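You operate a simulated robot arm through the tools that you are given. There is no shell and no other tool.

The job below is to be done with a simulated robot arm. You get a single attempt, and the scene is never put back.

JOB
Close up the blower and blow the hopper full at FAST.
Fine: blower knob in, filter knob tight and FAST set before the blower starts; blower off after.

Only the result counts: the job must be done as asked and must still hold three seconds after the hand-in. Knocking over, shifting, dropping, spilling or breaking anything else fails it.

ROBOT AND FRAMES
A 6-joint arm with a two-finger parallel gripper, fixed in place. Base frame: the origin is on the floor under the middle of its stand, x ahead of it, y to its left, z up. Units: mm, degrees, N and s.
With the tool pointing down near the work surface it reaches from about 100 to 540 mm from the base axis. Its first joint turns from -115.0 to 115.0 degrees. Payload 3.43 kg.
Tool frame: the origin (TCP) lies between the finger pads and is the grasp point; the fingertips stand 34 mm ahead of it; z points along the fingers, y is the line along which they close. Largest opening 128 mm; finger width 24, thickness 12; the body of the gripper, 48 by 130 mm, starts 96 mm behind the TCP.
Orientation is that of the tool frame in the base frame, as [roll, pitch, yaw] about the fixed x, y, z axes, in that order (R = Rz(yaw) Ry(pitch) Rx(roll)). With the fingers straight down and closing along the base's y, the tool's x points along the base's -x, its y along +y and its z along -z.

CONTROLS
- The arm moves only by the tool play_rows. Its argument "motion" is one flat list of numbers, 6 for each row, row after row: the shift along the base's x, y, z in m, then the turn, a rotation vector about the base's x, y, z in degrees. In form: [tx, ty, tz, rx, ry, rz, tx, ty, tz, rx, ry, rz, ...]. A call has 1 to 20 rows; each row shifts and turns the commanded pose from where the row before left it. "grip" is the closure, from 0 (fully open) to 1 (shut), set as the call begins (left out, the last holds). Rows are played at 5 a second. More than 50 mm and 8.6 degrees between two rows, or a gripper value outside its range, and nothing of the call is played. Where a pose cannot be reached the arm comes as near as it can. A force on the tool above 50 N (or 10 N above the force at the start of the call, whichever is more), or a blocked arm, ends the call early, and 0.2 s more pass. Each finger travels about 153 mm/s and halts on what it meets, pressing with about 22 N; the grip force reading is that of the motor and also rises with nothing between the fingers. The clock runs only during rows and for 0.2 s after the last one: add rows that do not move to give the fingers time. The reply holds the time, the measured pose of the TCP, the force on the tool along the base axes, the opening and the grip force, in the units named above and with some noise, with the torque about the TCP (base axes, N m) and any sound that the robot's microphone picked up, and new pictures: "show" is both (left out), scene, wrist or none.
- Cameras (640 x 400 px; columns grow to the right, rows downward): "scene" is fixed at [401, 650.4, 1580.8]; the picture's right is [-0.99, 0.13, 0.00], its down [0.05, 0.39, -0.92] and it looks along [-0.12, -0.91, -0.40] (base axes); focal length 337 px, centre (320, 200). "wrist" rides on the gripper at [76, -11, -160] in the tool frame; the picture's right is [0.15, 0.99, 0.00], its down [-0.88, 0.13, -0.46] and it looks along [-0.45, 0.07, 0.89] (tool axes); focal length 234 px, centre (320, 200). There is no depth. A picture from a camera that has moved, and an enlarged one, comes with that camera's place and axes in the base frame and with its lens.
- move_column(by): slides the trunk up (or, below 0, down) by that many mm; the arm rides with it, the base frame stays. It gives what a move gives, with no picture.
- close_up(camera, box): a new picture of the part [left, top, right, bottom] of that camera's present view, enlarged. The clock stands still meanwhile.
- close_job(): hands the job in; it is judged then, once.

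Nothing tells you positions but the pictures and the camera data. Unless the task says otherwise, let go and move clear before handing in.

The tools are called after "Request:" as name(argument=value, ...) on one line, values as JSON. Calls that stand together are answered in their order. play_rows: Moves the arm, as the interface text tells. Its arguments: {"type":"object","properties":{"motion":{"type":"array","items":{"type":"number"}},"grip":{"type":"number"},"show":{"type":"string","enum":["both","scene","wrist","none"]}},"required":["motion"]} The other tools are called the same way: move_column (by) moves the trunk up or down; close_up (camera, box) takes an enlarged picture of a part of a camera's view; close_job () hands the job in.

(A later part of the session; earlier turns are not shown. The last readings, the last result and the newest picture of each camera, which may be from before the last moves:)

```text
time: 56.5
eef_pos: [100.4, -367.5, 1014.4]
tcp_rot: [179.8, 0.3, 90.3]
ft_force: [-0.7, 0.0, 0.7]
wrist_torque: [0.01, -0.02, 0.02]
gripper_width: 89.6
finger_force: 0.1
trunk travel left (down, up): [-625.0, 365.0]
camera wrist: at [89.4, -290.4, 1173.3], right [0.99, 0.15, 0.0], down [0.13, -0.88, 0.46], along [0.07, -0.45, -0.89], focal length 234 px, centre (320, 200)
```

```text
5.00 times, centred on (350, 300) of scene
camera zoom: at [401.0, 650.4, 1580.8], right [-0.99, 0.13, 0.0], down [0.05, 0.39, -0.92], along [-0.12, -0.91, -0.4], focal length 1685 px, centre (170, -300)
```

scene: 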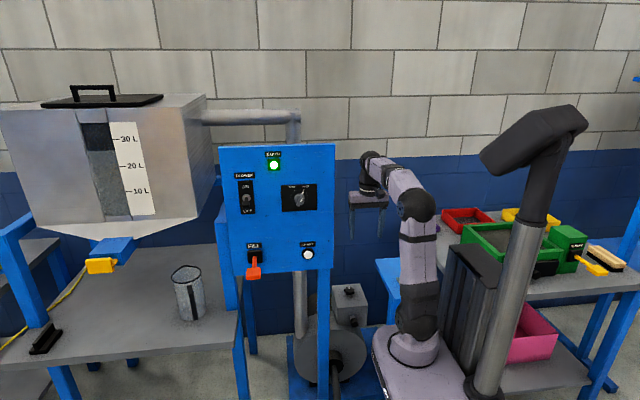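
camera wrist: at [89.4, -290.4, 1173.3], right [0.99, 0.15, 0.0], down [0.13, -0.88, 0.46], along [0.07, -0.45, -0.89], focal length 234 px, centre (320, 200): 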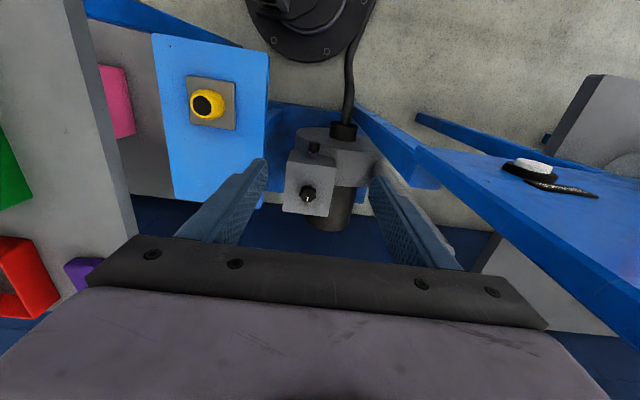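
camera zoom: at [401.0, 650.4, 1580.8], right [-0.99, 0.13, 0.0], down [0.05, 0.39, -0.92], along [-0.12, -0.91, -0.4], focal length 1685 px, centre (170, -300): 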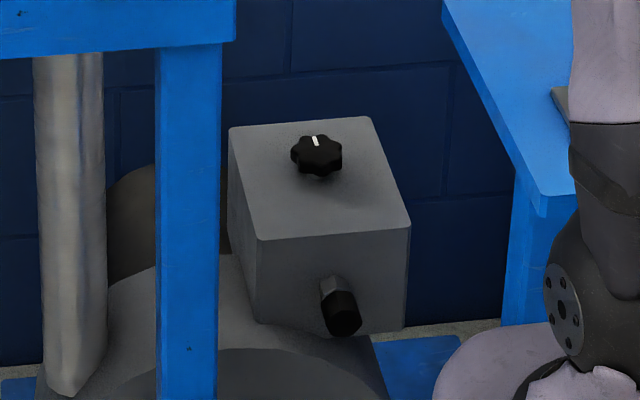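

The blower is closed up: no red on the plunger, and the star knob's mark is turned to the back. I'll now go back to the front of the panel for the BLOWER switch, keeping the fingers closed and clear of the dial and fill lever.

Request:
play_rows(motion=[0.0025, 0.032, 0.019, 0, 0, 0, 0.0025, 0.032, 0.019, 0, 0, 0, 0.0025, 0.032, 0.019, 0, 0, 0, 0.0025, 0.032, 0.019, 0, 0, 0, 0.036, 0, 0.005, 0, 0, 0, 0.036, 0, 0.005, 0, 0, 0, 0.036, 0, 0.005, 0, 0, 0, 0.036, 0, 0.005, 0, 0, 0, 0.036, 0, 0.005, 0, 0, 0, 0.036, 0, 0.005, 0, 0, 0], grip=1.0, show="none")

Request:
play_rows(motion=[0.011, 0, 0, -8.182, 0, 0, 0.011, 0, 0, -8.182, 0, 0, 0.011, 0, 0, -8.182, 0, 0, 0.011, 0, 0, -8.182, 0, 0, 0.011, 0, 0, -8.182, 0, 0, 0.011, 0, 0, -8.182, 0, 0, 0.011, 0, 0, -8.182, 0, 0, 0.011, 0, 0, -8.182, 0, 0, 0.011, 0, 0, -8.182, 0, 0, 0.011, 0, 0, -8.182, 0, 0, 0.011, 0, 0, -8.182, 0, 0])

```text
time: 58.6
eef_pos: [328.2, -241.5, 1117.8]
tcp_rot: [179.8, 0.1, 90.1]
ft_force: [0.6, -0.6, -0.5]
wrist_torque: [0.0, 0.01, 0.02]
gripper_width: 0.0
finger_force: 22.2
trunk travel left (down, up): [-625.0, 365.0]
```

```text
time: 61.0
eef_pos: [446.7, -241.3, 1119.6]
tcp_rot: [-17.7, 89.6, -107.4]
ft_force: [0.7, -0.9, 0.0]
wrist_torque: [-0.01, 0.01, 0.02]
gripper_width: 0.0
finger_force: 21.9
trunk travel left (down, up): [-625.0, 365.0]
camera wrist: at [435.1, -81.3, 1043.1], right [0.99, 0.0, -0.15], down [0.13, 0.46, 0.88], along [0.07, -0.89, 0.46], focal length 234 px, centre (320, 200)
```

scene: 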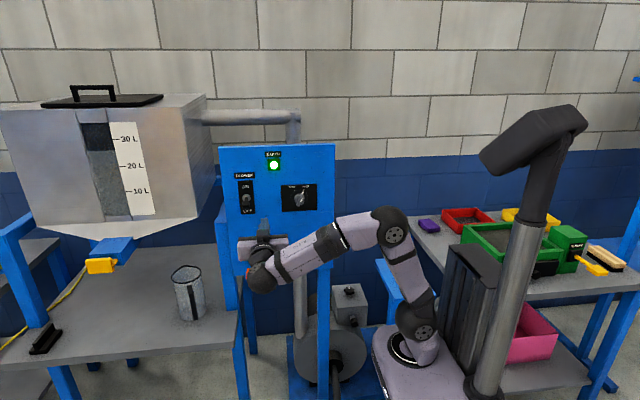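
wrist: 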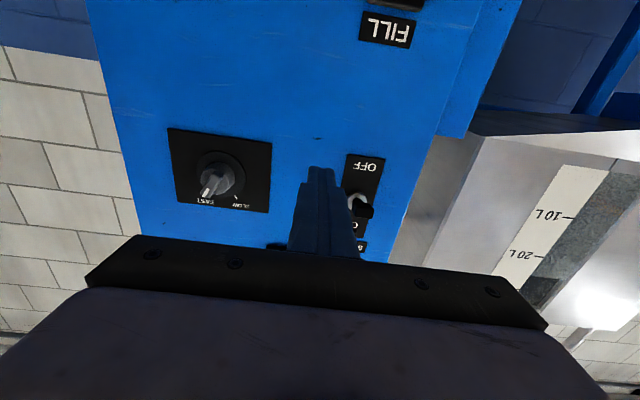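

The tool is horizontal again in front of the panel, just below and right of the BLOWER switch. I'll enlarge the wrist view to locate the switch lever.

Request:
close_up(camera="wrist", box=[320, 140, 420, 250])

Request:
close_up(camera="scene", box=[225, 165, 295, 285])

```text
3.64 times, centred on (370, 195) of wrist
camera zoom: at [435.1, -81.3, 1043.1], right [0.99, 0.0, -0.15], down [0.13, 0.46, 0.88], along [0.07, -0.89, 0.46], focal length 852 px, centre (138, 218)
```

zoom: 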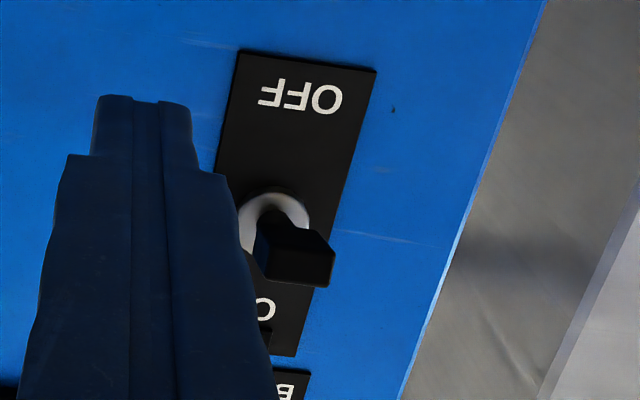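

```text
3.33 times, centred on (260, 225) of scene
camera zoom: at [401.0, 650.4, 1580.8], right [-0.99, 0.13, 0.0], down [0.05, 0.39, -0.92], along [-0.12, -0.91, -0.4], focal length 1123 px, centre (520, 117)
```

zoom: 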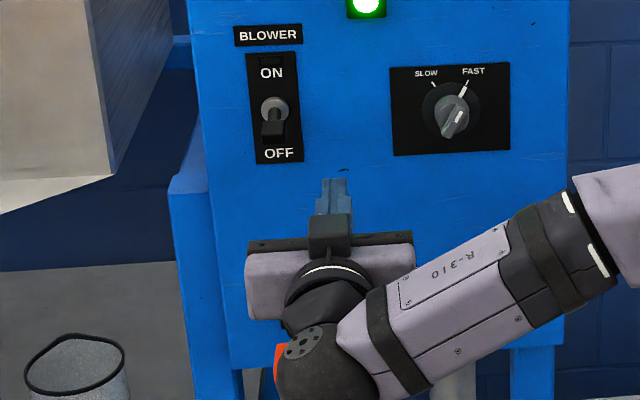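

The switch lever tip is at about (501, -295, 1159), tilted down to OFF, with its pivot at z ≈ 1168. All pre-start conditions are met, so I'll put the closed fingers under the lever, ready to lift it.

Request:
play_rows(motion=[0.027, 0, -0.001, 0, 0, 0, 0.027, 0, -0.001, 0, 0, 0, 0, -0.012, 0, 0, 0, 0, 0, -0.012, 0, 0, 0, 0, 0, -0.011, 0, 0, 0, 0])

Request:
close_up(camera="scene", box=[215, 150, 315, 240])

```text
time: 62.2
eef_pos: [500.8, -277.1, 1114.5]
tcp_rot: [-37.4, 89.7, -127.1]
ft_force: [0.0, 0.0, -0.4]
wrist_torque: [0.04, 0.01, 0.0]
gripper_width: 0.0
finger_force: 21.6
trunk travel left (down, up): [-625.0, 365.0]
camera wrist: at [490.4, -117.6, 1040.6], right [0.99, 0.0, -0.15], down [0.13, 0.46, 0.88], along [0.07, -0.89, 0.45], focal length 234 px, centre (320, 200)
```

scene: 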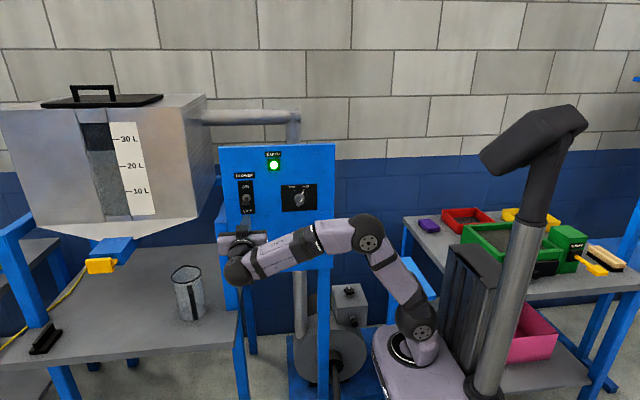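
wrist: 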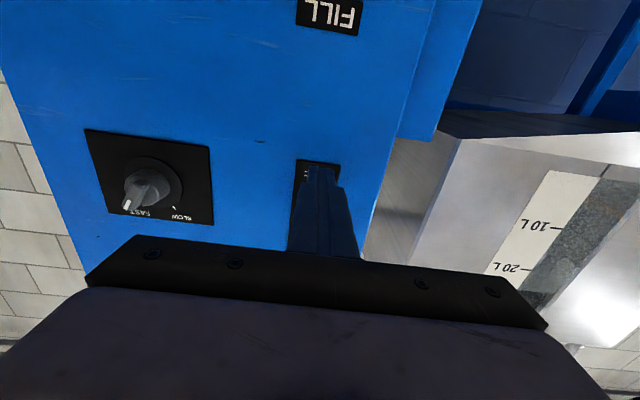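

```text
4.44 times, centred on (265, 195) of scene
camera zoom: at [401.0, 650.4, 1580.8], right [-0.99, 0.13, 0.0], down [0.05, 0.39, -0.92], along [-0.12, -0.91, -0.4], focal length 1498 px, centre (564, 222)
```

zoom: 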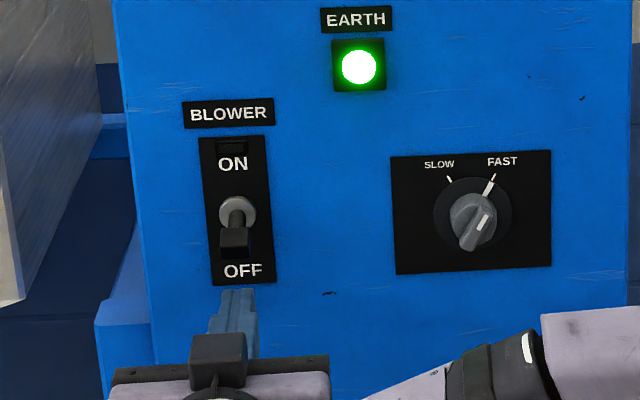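

The fingers are under the lever tip. I'll lift it in small steps to ON.

Request:
play_rows(motion=[0, 0, 0.01, 0, 0, 0, 0, 0, 0.01, 0, 0, 0, 0, 0, 0.006, 0, 0, 0, 0, 0, 0.006, 0, 0, 0, 0, 0, 0.006, 0, 0, 0, 0, 0, 0.006, 0, 0, 0], show="scene")

Request:
close_up(camera="scene", box=[215, 150, 315, 240])

```text
time: 63.6
eef_pos: [501.2, -275.7, 1157.5]
tcp_rot: [-78.6, 89.7, -168.5]
ft_force: [-1.5, 1.2, -5.7]
wrist_torque: [0.15, -0.04, -0.03]
gripper_width: 0.0
finger_force: 22.3
trunk travel left (down, up): [-625.0, 365.0]
heard: click
```

scene: 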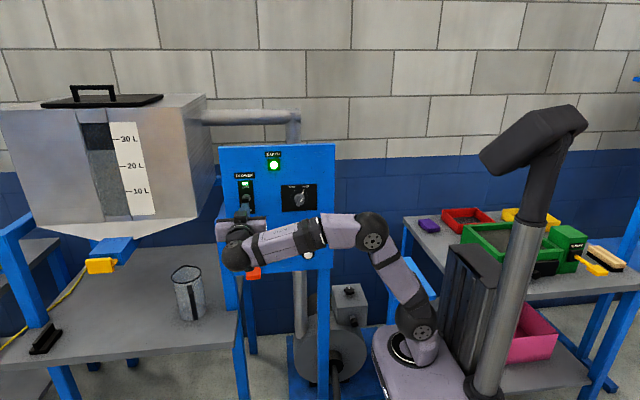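

```text
4.44 times, centred on (265, 195) of scene
camera zoom: at [401.0, 650.4, 1580.8], right [-0.99, 0.13, 0.0], down [0.05, 0.39, -0.92], along [-0.12, -0.91, -0.4], focal length 1498 px, centre (564, 222)
```

zoom: 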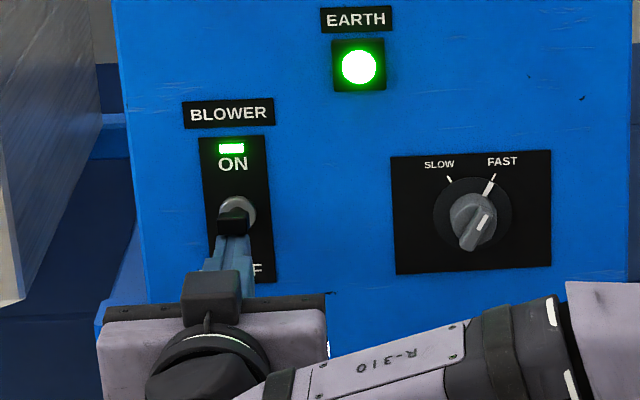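

The switch clicked and the green lamp above ON is lit, so the blower is running. I'll drop the fingers clear, back off and move down in front of the FILL lever, then check the hopper level.

Request:
play_rows(motion=[0, 0, -0.012, 0, 0, 0, 0, 0, -0.012, 0, 0, 0, 0, 0.04, 0, 0, 0, 0, 0, 0.04, 0, 0, 0, 0, 0, 0.036, 0, 0, 0, 0, -0.002, 0, -0.045, 0, 0, 0, -0.003, 0, -0.045, 0, 0, 0, -0.003, 0, -0.045, 0, 0, 0, -0.002, 0, -0.044, 0, 0, 0])

Request:
close_up(camera="scene", box=[70, 110, 160, 220])

Request:
close_up(camera="scene", box=[215, 150, 345, 290])

```text
time: 65.7
eef_pos: [492.2, -158.0, 954.6]
tcp_rot: [-27.2, 89.6, -117.0]
ft_force: [0.6, 0.2, -1.3]
wrist_torque: [-0.02, 0.0, -0.01]
gripper_width: 0.0
finger_force: 21.4
trunk travel left (down, up): [-625.0, 365.0]
camera wrist: at [482.3, 2.7, 879.4], right [0.99, 0.0, -0.15], down [0.13, 0.46, 0.88], along [0.07, -0.89, 0.45], focal length 234 px, centre (320, 200)
```

scene: 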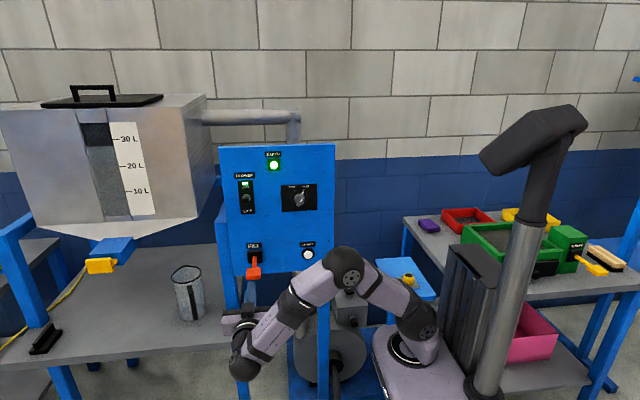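
wrist: 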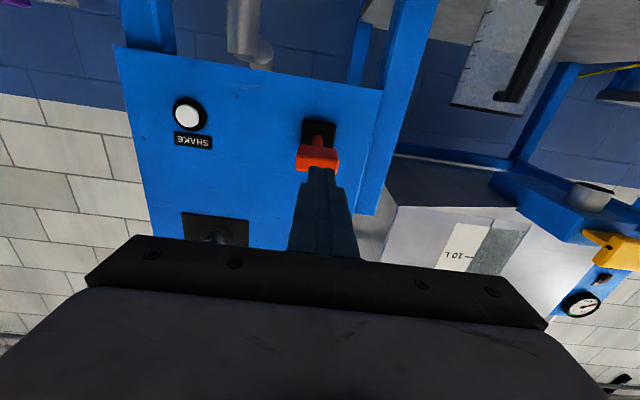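

```text
3.64 times, centred on (115, 165) of scene
camera zoom: at [401.0, 650.4, 1580.8], right [-0.99, 0.13, 0.0], down [0.05, 0.39, -0.92], along [-0.12, -0.91, -0.4], focal length 1225 px, centre (1066, 327)
```

zoom: 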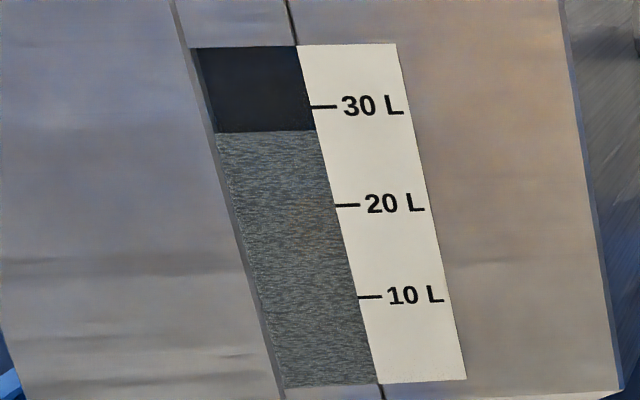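

```text
2.86 times, centred on (280, 220) of scene
camera zoom: at [401.0, 650.4, 1580.8], right [-0.99, 0.13, 0.0], down [0.05, 0.39, -0.92], along [-0.12, -0.91, -0.4], focal length 963 px, centre (434, 143)
```

zoom: 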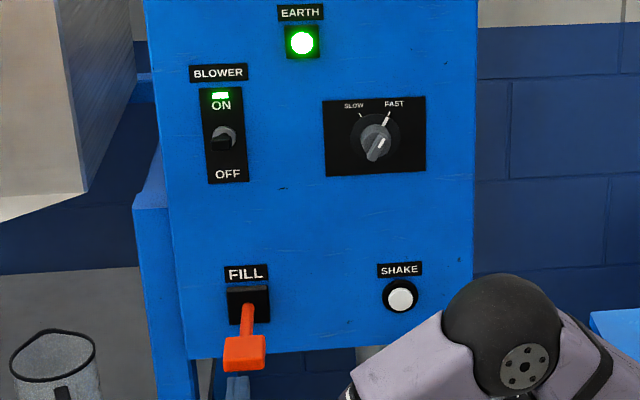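

The hopper level has already climbed from about 26 L to 27.5 L since the blower started, so material is being conveyed now. The clock stands still while I look, so I'll examine the hopper and fill lever closely for any "full" marking.

Request:
close_up(camera="scene", box=[0, 75, 215, 210])

Request:
close_up(camera="scene", box=[60, 80, 150, 140])

Request:
close_up(camera="wrist", box=[280, 100, 380, 190])

Request:
close_up(camera="wrist", box=[440, 0, 640, 340])

Request:
close_up(camera="scene", box=[230, 235, 280, 285])

Request:
close_up(camera="scene", box=[60, 220, 240, 380])

```text
2.96 times, centred on (108, 142) of scene
camera zoom: at [401.0, 650.4, 1580.8], right [-0.99, 0.13, 0.0], down [0.05, 0.39, -0.92], along [-0.12, -0.91, -0.4], focal length 998 px, centre (950, 370)
```

zoom: 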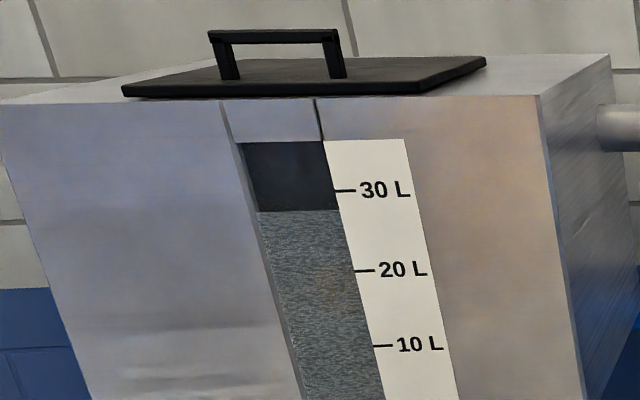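

```text
6.67 times, centred on (105, 110) of scene
camera zoom: at [401.0, 650.4, 1580.8], right [-0.99, 0.13, 0.0], down [0.05, 0.39, -0.92], along [-0.12, -0.91, -0.4], focal length 2247 px, centre (1753, 800)
```

zoom: 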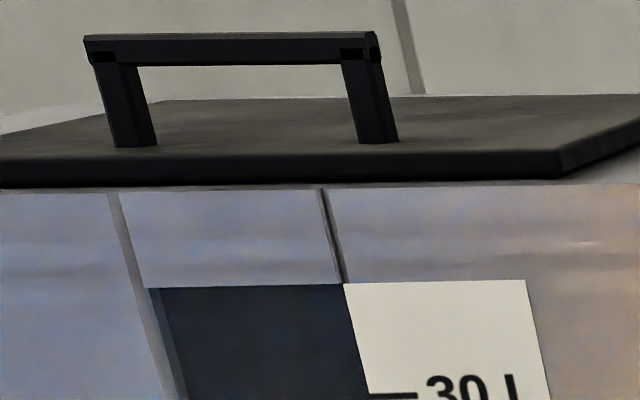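

```text
4.44 times, centred on (330, 145) of wrist
camera zoom: at [482.3, 2.7, 879.4], right [0.99, 0.0, -0.15], down [0.13, 0.46, 0.88], along [0.07, -0.89, 0.45], focal length 1041 px, centre (276, 444)
```

zoom: 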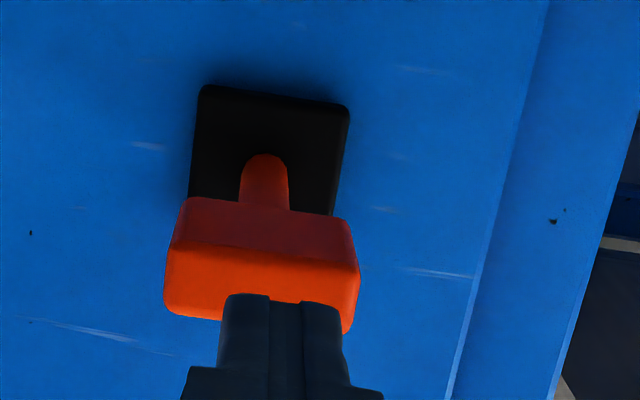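

```text
1.18 times, centred on (540, 170) of wrist
camera zoom: at [482.3, 2.7, 879.4], right [0.99, 0.0, -0.15], down [0.13, 0.46, 0.88], along [0.07, -0.89, 0.45], focal length 276 px, centre (61, 235)
```

zoom: 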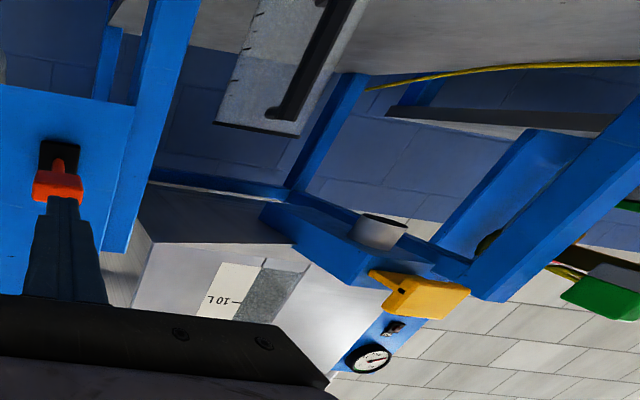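

```text
8.00 times, centred on (255, 260) of scene
camera zoom: at [401.0, 650.4, 1580.8], right [-0.99, 0.13, 0.0], down [0.05, 0.39, -0.92], along [-0.12, -0.91, -0.4], focal length 2696 px, centre (840, -280)
```

zoom: 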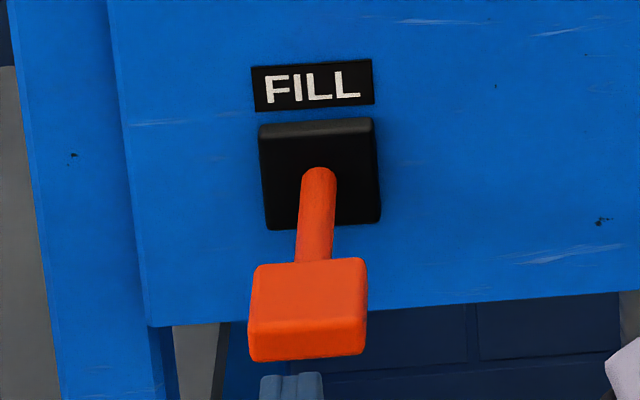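

```text
2.50 times, centred on (150, 300) of scene
camera zoom: at [401.0, 650.4, 1580.8], right [-0.99, 0.13, 0.0], down [0.05, 0.39, -0.92], along [-0.12, -0.91, -0.4], focal length 842 px, centre (745, -50)
```

zoom: 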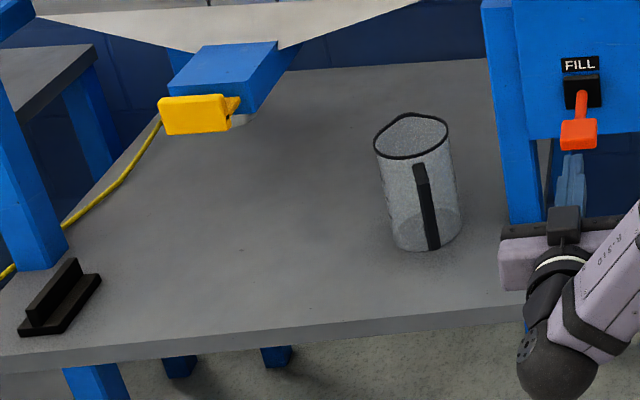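

The window runs from 0 to about 36 L and the level is now about 27.5 L, rising at roughly 0.7 L/s without the FILL lever being touched. I'll take the closed fingers back up to just above the BLOWER lever so I can switch off promptly, checking the level on the way.

Request:
play_rows(motion=[0.002, 0, 0.045, 0, 0, 0, 0.002, 0, 0.045, 0, 0, 0, 0.002, 0, 0.045, 0, 0, 0, 0.002, 0, 0.045, 0, 0, 0, 0.001, 0, 0.045, 0, 0, 0, 0, -0.02, 0.035, 0, 0, 0, 0, -0.04, 0, 0, 0, 0, 0, -0.04, 0, 0, 0, 0, 0, -0.018, 0, 0, 0, 0], show="scene")

Request:
close_up(camera="scene", box=[70, 110, 160, 220])

Request:
close_up(camera="scene", box=[215, 150, 315, 240])

```text
time: 67.7
eef_pos: [502.8, -279.7, 1217.6]
tcp_rot: [-38.5, 89.8, -128.3]
ft_force: [-0.2, -0.1, 0.3]
wrist_torque: [0.03, 0.01, -0.02]
gripper_width: 0.1
finger_force: 22.3
trunk travel left (down, up): [-625.0, 365.0]
```

scene: 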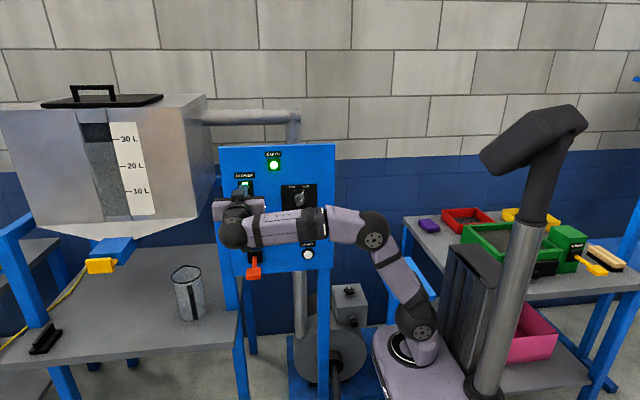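

```text
3.64 times, centred on (115, 165) of scene
camera zoom: at [401.0, 650.4, 1580.8], right [-0.99, 0.13, 0.0], down [0.05, 0.39, -0.92], along [-0.12, -0.91, -0.4], focal length 1225 px, centre (1066, 327)
```

zoom: 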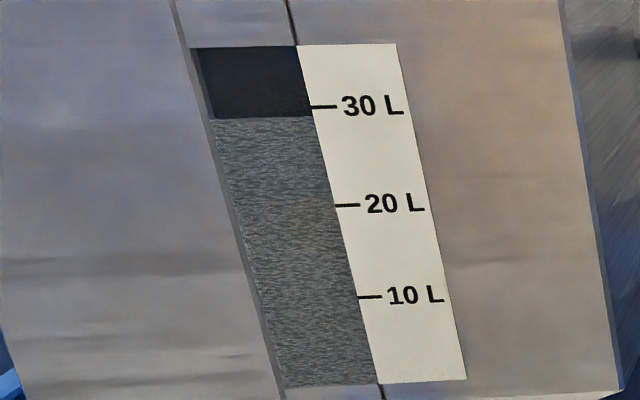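

```text
4.44 times, centred on (265, 195) of scene
camera zoom: at [401.0, 650.4, 1580.8], right [-0.99, 0.13, 0.0], down [0.05, 0.39, -0.92], along [-0.12, -0.91, -0.4], focal length 1498 px, centre (564, 222)
```

zoom: 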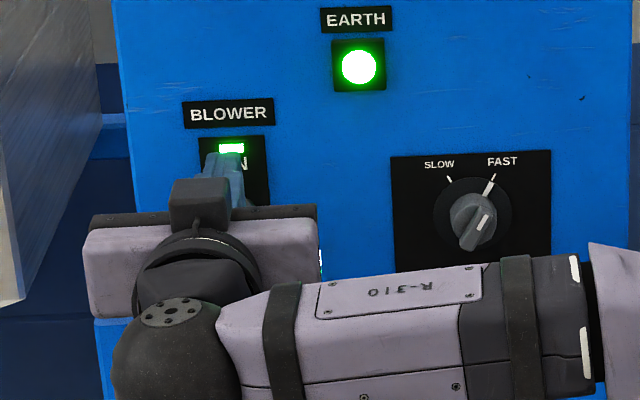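

The level is at about 28.8 L, rising about 0.66 L/s, and the fingers wait just above the BLOWER lever. I'll wait in short steps and watch the level, plus any change in sound.

Request:
play_rows(motion=[0, 0, 0, 0, 0, 0, 0, 0, 0, 0, 0, 0, 0, 0, 0, 0, 0, 0, 0, 0, 0, 0, 0, 0], show="none")

Request:
close_up(camera="scene", box=[70, 110, 160, 220])

Request:
play_rows(motion=[0, 0, 0, 0, 0, 0, 0, 0, 0, 0, 0, 0, 0, 0, 0, 0, 0, 0], show="none")

Request:
close_up(camera="scene", box=[70, 110, 160, 220])

```text
time: 68.7
eef_pos: [503.7, -278.9, 1216.2]
tcp_rot: [-40.0, 89.6, -129.8]
ft_force: [-0.4, -1.0, 0.4]
wrist_torque: [0.01, -0.01, -0.02]
gripper_width: 0.0
finger_force: 21.6
trunk travel left (down, up): [-625.0, 365.0]
```

```text
3.64 times, centred on (115, 165) of scene
camera zoom: at [401.0, 650.4, 1580.8], right [-0.99, 0.13, 0.0], down [0.05, 0.39, -0.92], along [-0.12, -0.91, -0.4], focal length 1225 px, centre (1066, 327)
```

zoom: 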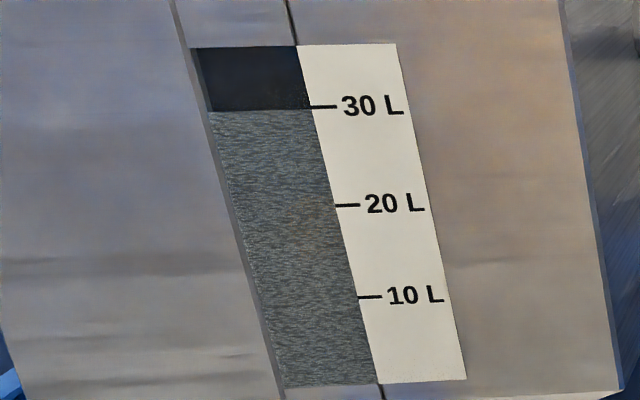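

```text
time: 69.5
eef_pos: [501.8, -278.9, 1216.3]
tcp_rot: [-39.0, 89.6, -128.7]
ft_force: [0.2, -0.8, 0.1]
wrist_torque: [0.03, 0.01, -0.03]
gripper_width: 0.2
finger_force: 22.4
trunk travel left (down, up): [-625.0, 365.0]
```

```text
3.64 times, centred on (115, 165) of scene
camera zoom: at [401.0, 650.4, 1580.8], right [-0.99, 0.13, 0.0], down [0.05, 0.39, -0.92], along [-0.12, -0.91, -0.4], focal length 1225 px, centre (1066, 327)
```

zoom: 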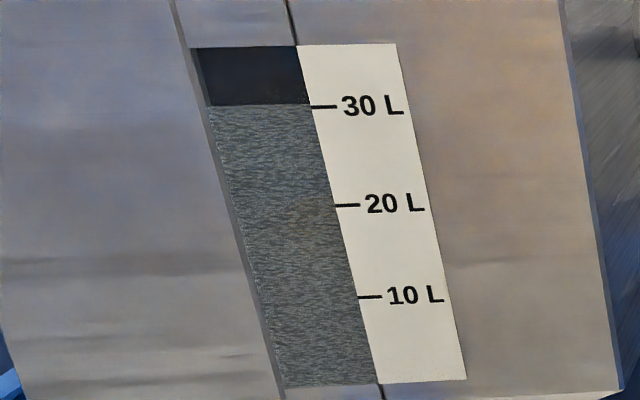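

The level just passed the 30 L mark and is still rising at the same rate, with dark space left in the window up to about 36 L. I'll keep waiting in short steps, watching for it to level off or for any spill.

Request:
play_rows(motion=[0, 0, 0, 0, 0, 0, 0, 0, 0, 0, 0, 0, 0, 0, 0, 0, 0, 0, 0, 0, 0, 0, 0, 0], show="scene")

Request:
close_up(camera="scene", box=[70, 110, 160, 220])

```text
time: 70.5
eef_pos: [501.8, -280.1, 1216.5]
tcp_rot: [-39.1, 89.6, -129.0]
ft_force: [0.3, 0.0, 1.0]
wrist_torque: [-0.01, -0.03, 0.01]
gripper_width: 0.0
finger_force: 22.1
trunk travel left (down, up): [-625.0, 365.0]
```

scene: 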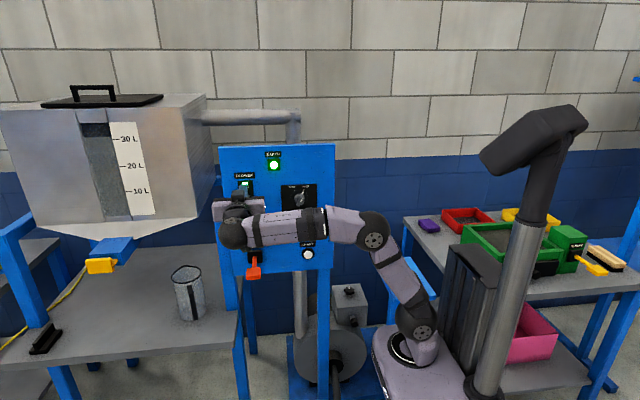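

```text
3.64 times, centred on (115, 165) of scene
camera zoom: at [401.0, 650.4, 1580.8], right [-0.99, 0.13, 0.0], down [0.05, 0.39, -0.92], along [-0.12, -0.91, -0.4], focal length 1225 px, centre (1066, 327)
```

zoom: 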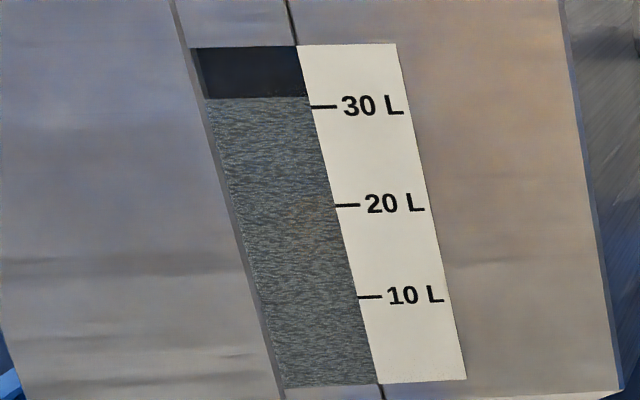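

The level is at about 30.9 L and rising steadily, with nothing else changing. I'll wait a little longer.

Request:
play_rows(motion=[0, 0, 0, 0, 0, 0, 0, 0, 0, 0, 0, 0, 0, 0, 0, 0, 0, 0, 0, 0, 0, 0, 0, 0, 0, 0, 0, 0, 0, 0, 0, 0, 0, 0, 0, 0], show="scene")

Request:
close_up(camera="scene", box=[70, 110, 160, 220])

```text
time: 71.8
eef_pos: [502.5, -278.6, 1217.0]
tcp_rot: [-39.3, 89.7, -129.1]
ft_force: [0.8, -0.2, -0.5]
wrist_torque: [0.01, 0.0, -0.01]
gripper_width: 0.3
finger_force: 21.8
trunk travel left (down, up): [-625.0, 365.0]
```

scene: 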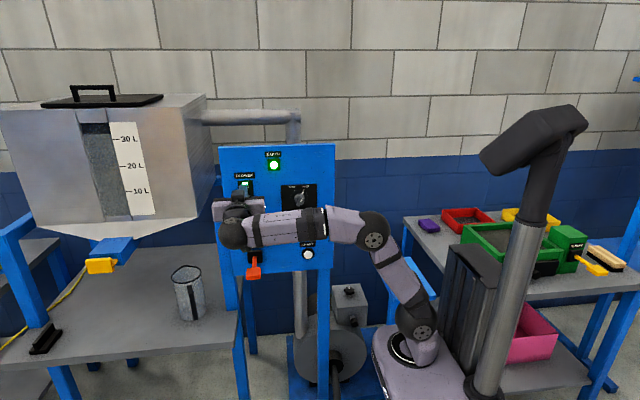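

```text
3.64 times, centred on (115, 165) of scene
camera zoom: at [401.0, 650.4, 1580.8], right [-0.99, 0.13, 0.0], down [0.05, 0.39, -0.92], along [-0.12, -0.91, -0.4], focal length 1225 px, centre (1066, 327)
```

zoom: 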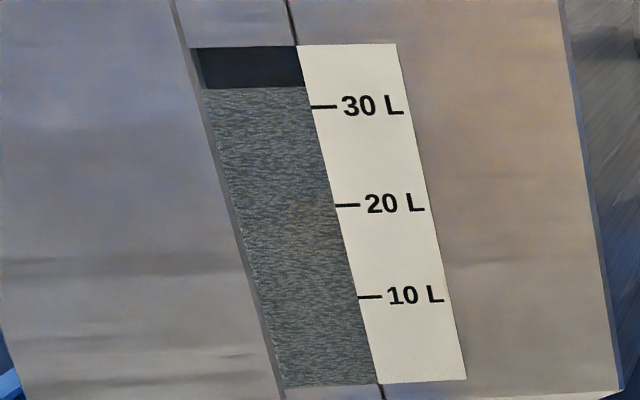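

About 31.8 L now, still climbing at the same rate. I'll continue.

Request:
play_rows(motion=[0, 0, 0, 0, 0, 0, 0, 0, 0, 0, 0, 0, 0, 0, 0, 0, 0, 0, 0, 0, 0, 0, 0, 0, 0, 0, 0, 0, 0, 0], show="scene")

Request:
close_up(camera="scene", box=[70, 110, 160, 220])

```text
time: 73.0
eef_pos: [502.6, -279.1, 1217.7]
tcp_rot: [-39.1, 89.7, -129.0]
ft_force: [0.1, -0.1, 0.3]
wrist_torque: [0.02, 0.03, 0.0]
gripper_width: 0.1
finger_force: 21.8
trunk travel left (down, up): [-625.0, 365.0]
```

scene: 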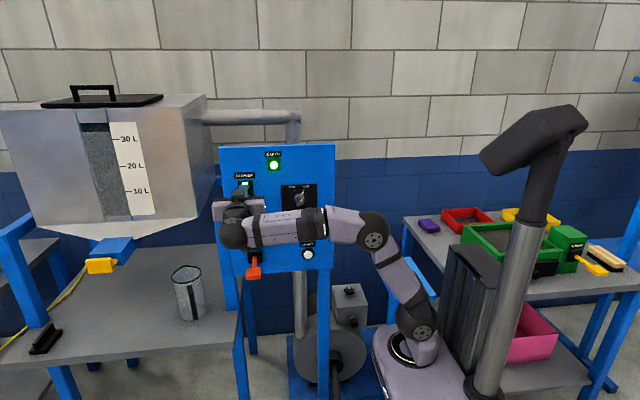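

```text
3.64 times, centred on (115, 165) of scene
camera zoom: at [401.0, 650.4, 1580.8], right [-0.99, 0.13, 0.0], down [0.05, 0.39, -0.92], along [-0.12, -0.91, -0.4], focal length 1225 px, centre (1066, 327)
```

zoom: 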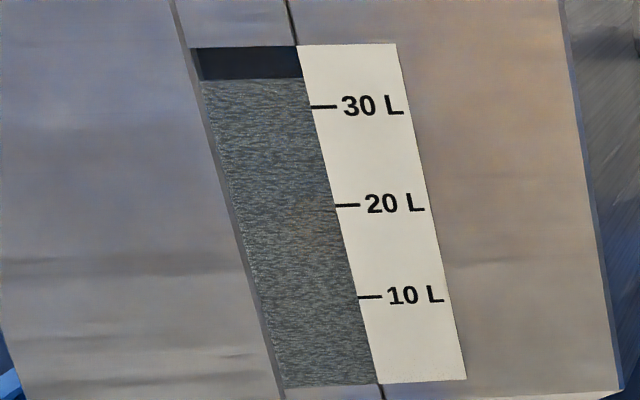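

About 32.7 L. I'll keep watching.

Request:
play_rows(motion=[0, 0, 0, 0, 0, 0, 0, 0, 0, 0, 0, 0, 0, 0, 0, 0, 0, 0, 0, 0, 0, 0, 0, 0], show="scene")

Request:
close_up(camera="scene", box=[70, 110, 160, 220])

```text
time: 74.0
eef_pos: [501.9, -278.4, 1216.6]
tcp_rot: [-39.1, 89.6, -129.1]
ft_force: [0.8, -0.1, -0.5]
wrist_torque: [-0.02, -0.01, -0.03]
gripper_width: 0.0
finger_force: 22.4
trunk travel left (down, up): [-625.0, 365.0]
```

scene: 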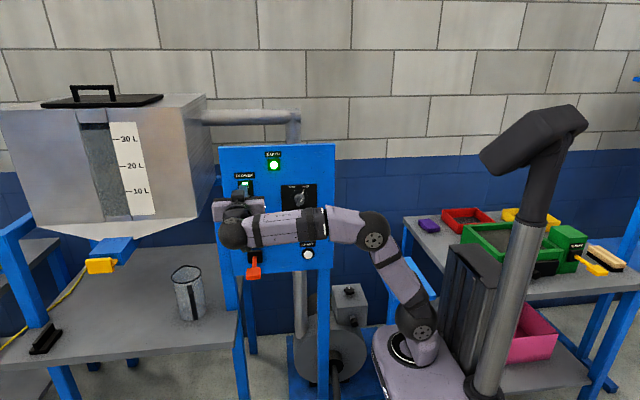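

```text
3.64 times, centred on (115, 165) of scene
camera zoom: at [401.0, 650.4, 1580.8], right [-0.99, 0.13, 0.0], down [0.05, 0.39, -0.92], along [-0.12, -0.91, -0.4], focal length 1225 px, centre (1066, 327)
```

zoom: 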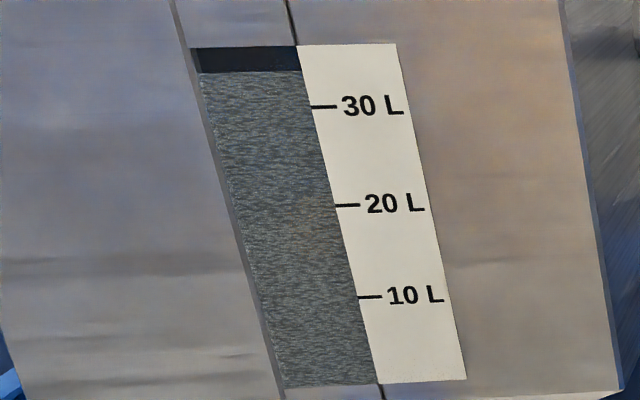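

About 33.4 L, with 2.5 L of window left. I'll lower the fingers slightly toward the lever while waiting.

Request:
play_rows(motion=[0, 0, -0.004, 0, 0, 0, 0, 0, -0.004, 0, 0, 0, 0, 0, 0, 0, 0, 0, 0, 0, 0, 0, 0, 0], show="scene")

Request:
close_up(camera="scene", box=[70, 110, 160, 220])

Request:
close_up(camera="scene", box=[75, 115, 115, 140])

```text
time: 75.0
eef_pos: [500.3, -278.6, 1207.2]
tcp_rot: [-38.8, 89.7, -128.6]
ft_force: [-0.5, -0.3, -0.5]
wrist_torque: [-0.02, 0.0, 0.01]
gripper_width: 0.2
finger_force: 21.9
trunk travel left (down, up): [-625.0, 365.0]
```

scene: 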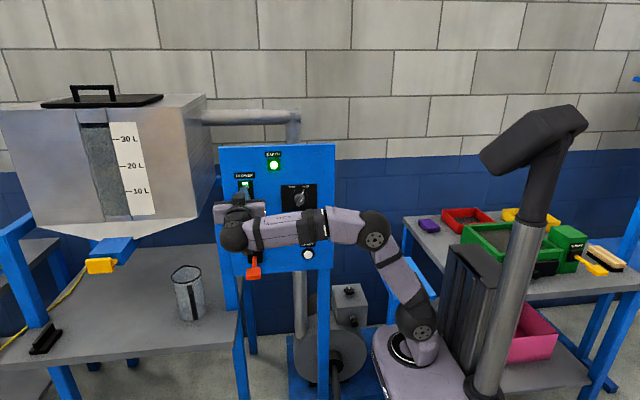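

```text
3.64 times, centred on (115, 165) of scene
camera zoom: at [401.0, 650.4, 1580.8], right [-0.99, 0.13, 0.0], down [0.05, 0.39, -0.92], along [-0.12, -0.91, -0.4], focal length 1225 px, centre (1066, 327)
```

zoom: 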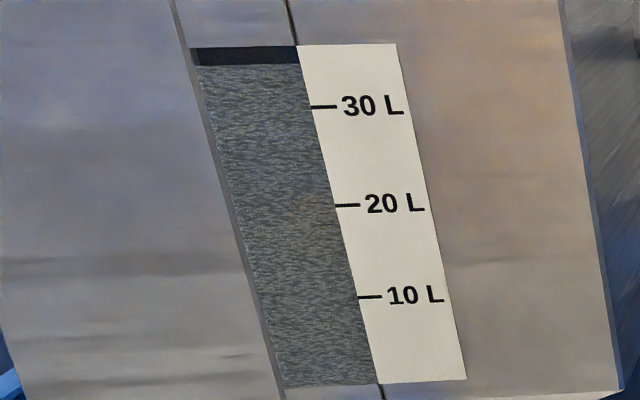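

```text
16.00 times, centred on (95, 128) of scene
camera zoom: at [401.0, 650.4, 1580.8], right [-0.99, 0.13, 0.0], down [0.05, 0.39, -0.92], along [-0.12, -0.91, -0.4], focal length 5392 px, centre (3920, 1360)
```

zoom: 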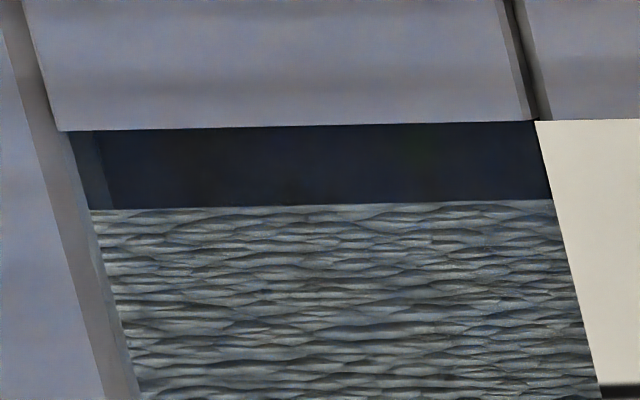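

About 34.2 L, and the enlarged view shows roughly 1.7 L of window left. One more one-second wait, then I'll switch off just short of the top.

Request:
play_rows(motion=[0, 0, 0, 0, 0, 0, 0, 0, 0, 0, 0, 0, 0, 0, 0, 0, 0, 0, 0, 0, 0, 0, 0, 0], show="scene")

Request:
close_up(camera="scene", box=[75, 115, 115, 140])

Request:
close_up(camera="scene", box=[215, 150, 315, 240])

```text
time: 76.0
eef_pos: [501.8, -277.9, 1208.3]
tcp_rot: [-39.5, 89.7, -129.4]
ft_force: [-1.0, 0.0, 0.3]
wrist_torque: [0.03, 0.02, -0.03]
gripper_width: 0.0
finger_force: 22.3
trunk travel left (down, up): [-625.0, 365.0]
```

scene: 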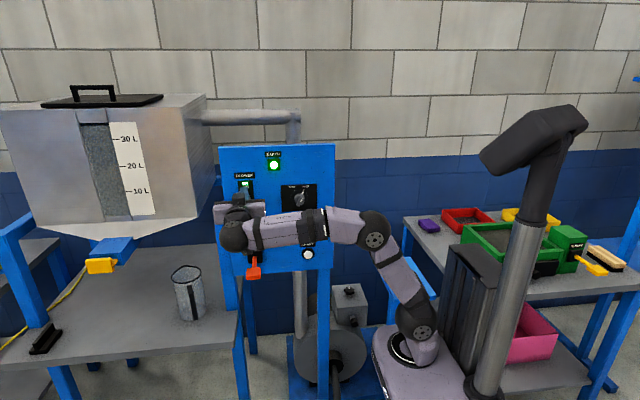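

```text
16.00 times, centred on (95, 128) of scene
camera zoom: at [401.0, 650.4, 1580.8], right [-0.99, 0.13, 0.0], down [0.05, 0.39, -0.92], along [-0.12, -0.91, -0.4], focal length 5392 px, centre (3920, 1360)
```

zoom: 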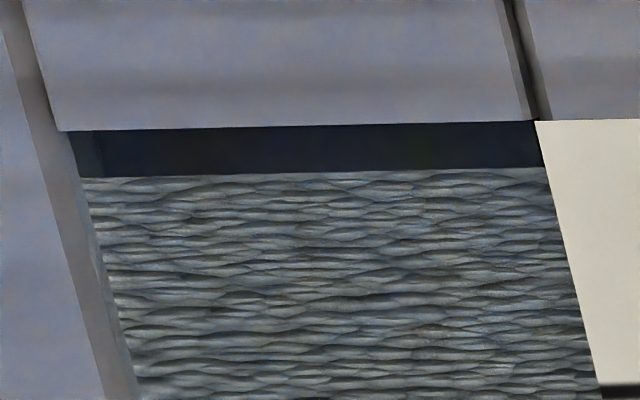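

```text
4.44 times, centred on (265, 195) of scene
camera zoom: at [401.0, 650.4, 1580.8], right [-0.99, 0.13, 0.0], down [0.05, 0.39, -0.92], along [-0.12, -0.91, -0.4], focal length 1498 px, centre (564, 222)
```

zoom: 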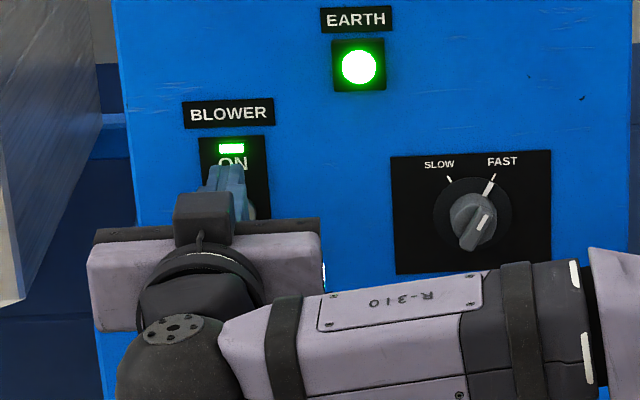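

The level is about 34.9 L with about 1 L of window left, so it's time to stop. I'll press the BLOWER lever down to OFF now.

Request:
play_rows(motion=[0, 0, 0, 0, 0, 0, 0, 0, -0.01, 0, 0, 0, 0, 0, -0.01, 0, 0, 0, 0, 0, -0.01, 0, 0, 0], show="scene")

Request:
close_up(camera="scene", box=[75, 115, 115, 140])

Request:
close_up(camera="scene", box=[215, 150, 315, 240])

```text
time: 77.0
eef_pos: [502.0, -279.0, 1182.6]
tcp_rot: [13.4, 89.4, -76.3]
ft_force: [2.5, 0.2, 12.7]
wrist_torque: [-0.41, 0.0, 0.17]
gripper_width: 0.1
finger_force: 22.3
trunk travel left (down, up): [-625.0, 365.0]
```

scene: 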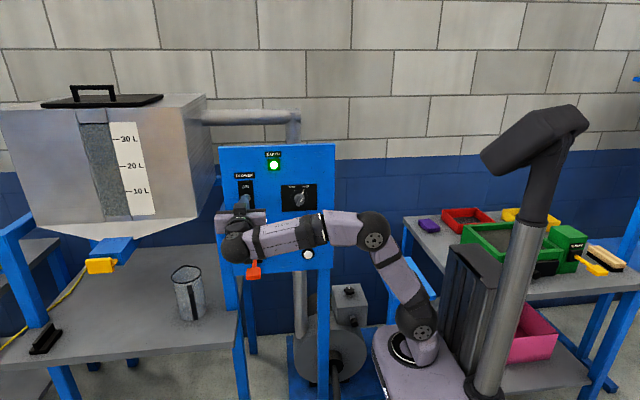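

```text
16.00 times, centred on (95, 128) of scene
camera zoom: at [401.0, 650.4, 1580.8], right [-0.99, 0.13, 0.0], down [0.05, 0.39, -0.92], along [-0.12, -0.91, -0.4], focal length 5392 px, centre (3920, 1360)
```

zoom: 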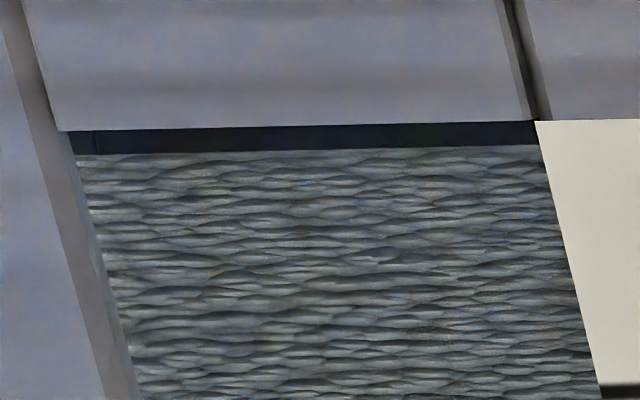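

```text
4.44 times, centred on (265, 195) of scene
camera zoom: at [401.0, 650.4, 1580.8], right [-0.99, 0.13, 0.0], down [0.05, 0.39, -0.92], along [-0.12, -0.91, -0.4], focal length 1498 px, centre (564, 222)
```

zoom: 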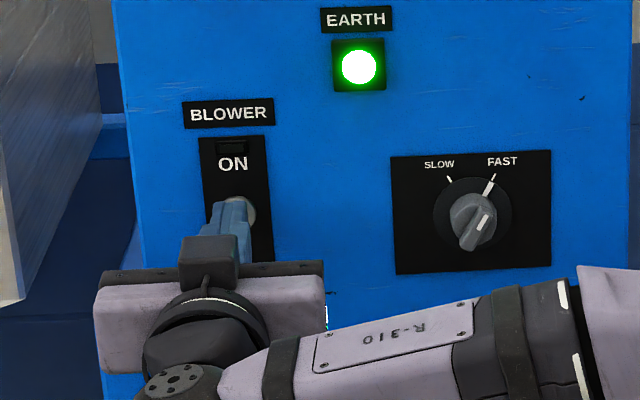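

The lamp above ON has gone out and the level stands at about 35.3 L, just under the window's top. I heard no click, so I'll press the lever a few millimetres further to be sure it's fully at OFF.

Request:
play_rows(motion=[0, 0, -0.005, 0, 0, 0, 0, 0, -0.004, 0, 0, 0], show="scene")

Request:
close_up(camera="scene", box=[215, 150, 315, 240])

Request:
close_up(camera="scene", box=[75, 115, 115, 140])

```text
time: 77.7
eef_pos: [500.8, -277.4, 1181.5]
tcp_rot: [20.8, 88.3, -68.8]
ft_force: [9.8, -1.7, 42.4]
wrist_torque: [-1.51, -0.1, 0.23]
gripper_width: 0.1
finger_force: 22.3
trunk travel left (down, up): [-625.0, 365.0]
```

scene: 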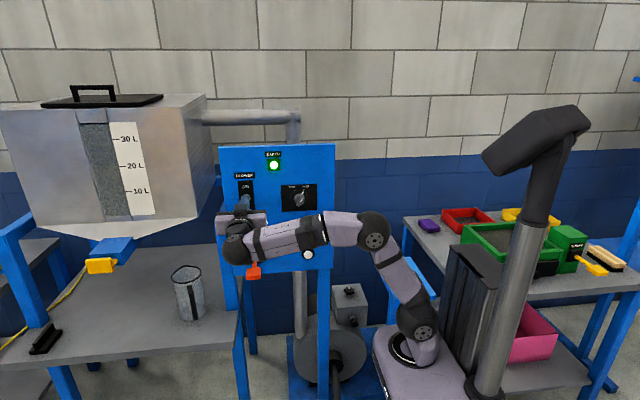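

```text
4.44 times, centred on (265, 195) of scene
camera zoom: at [401.0, 650.4, 1580.8], right [-0.99, 0.13, 0.0], down [0.05, 0.39, -0.92], along [-0.12, -0.91, -0.4], focal length 1498 px, centre (564, 222)
```

zoom: 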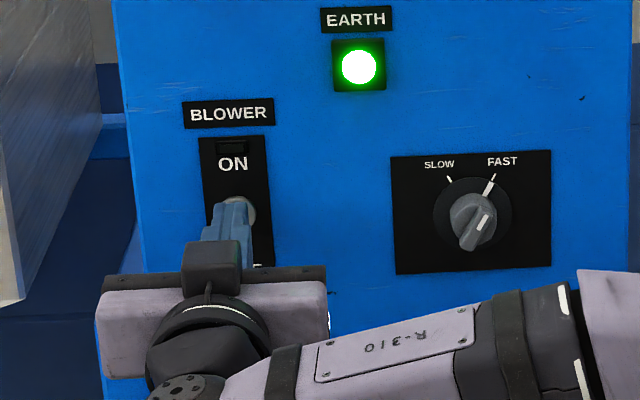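

```text
16.00 times, centred on (95, 128) of scene
camera zoom: at [401.0, 650.4, 1580.8], right [-0.99, 0.13, 0.0], down [0.05, 0.39, -0.92], along [-0.12, -0.91, -0.4], focal length 5392 px, centre (3920, 1360)
```

zoom: 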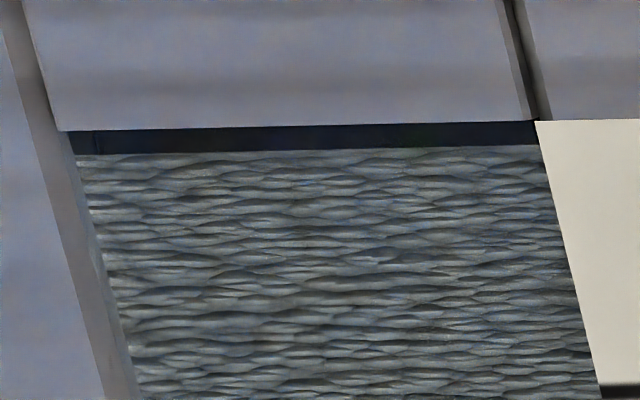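

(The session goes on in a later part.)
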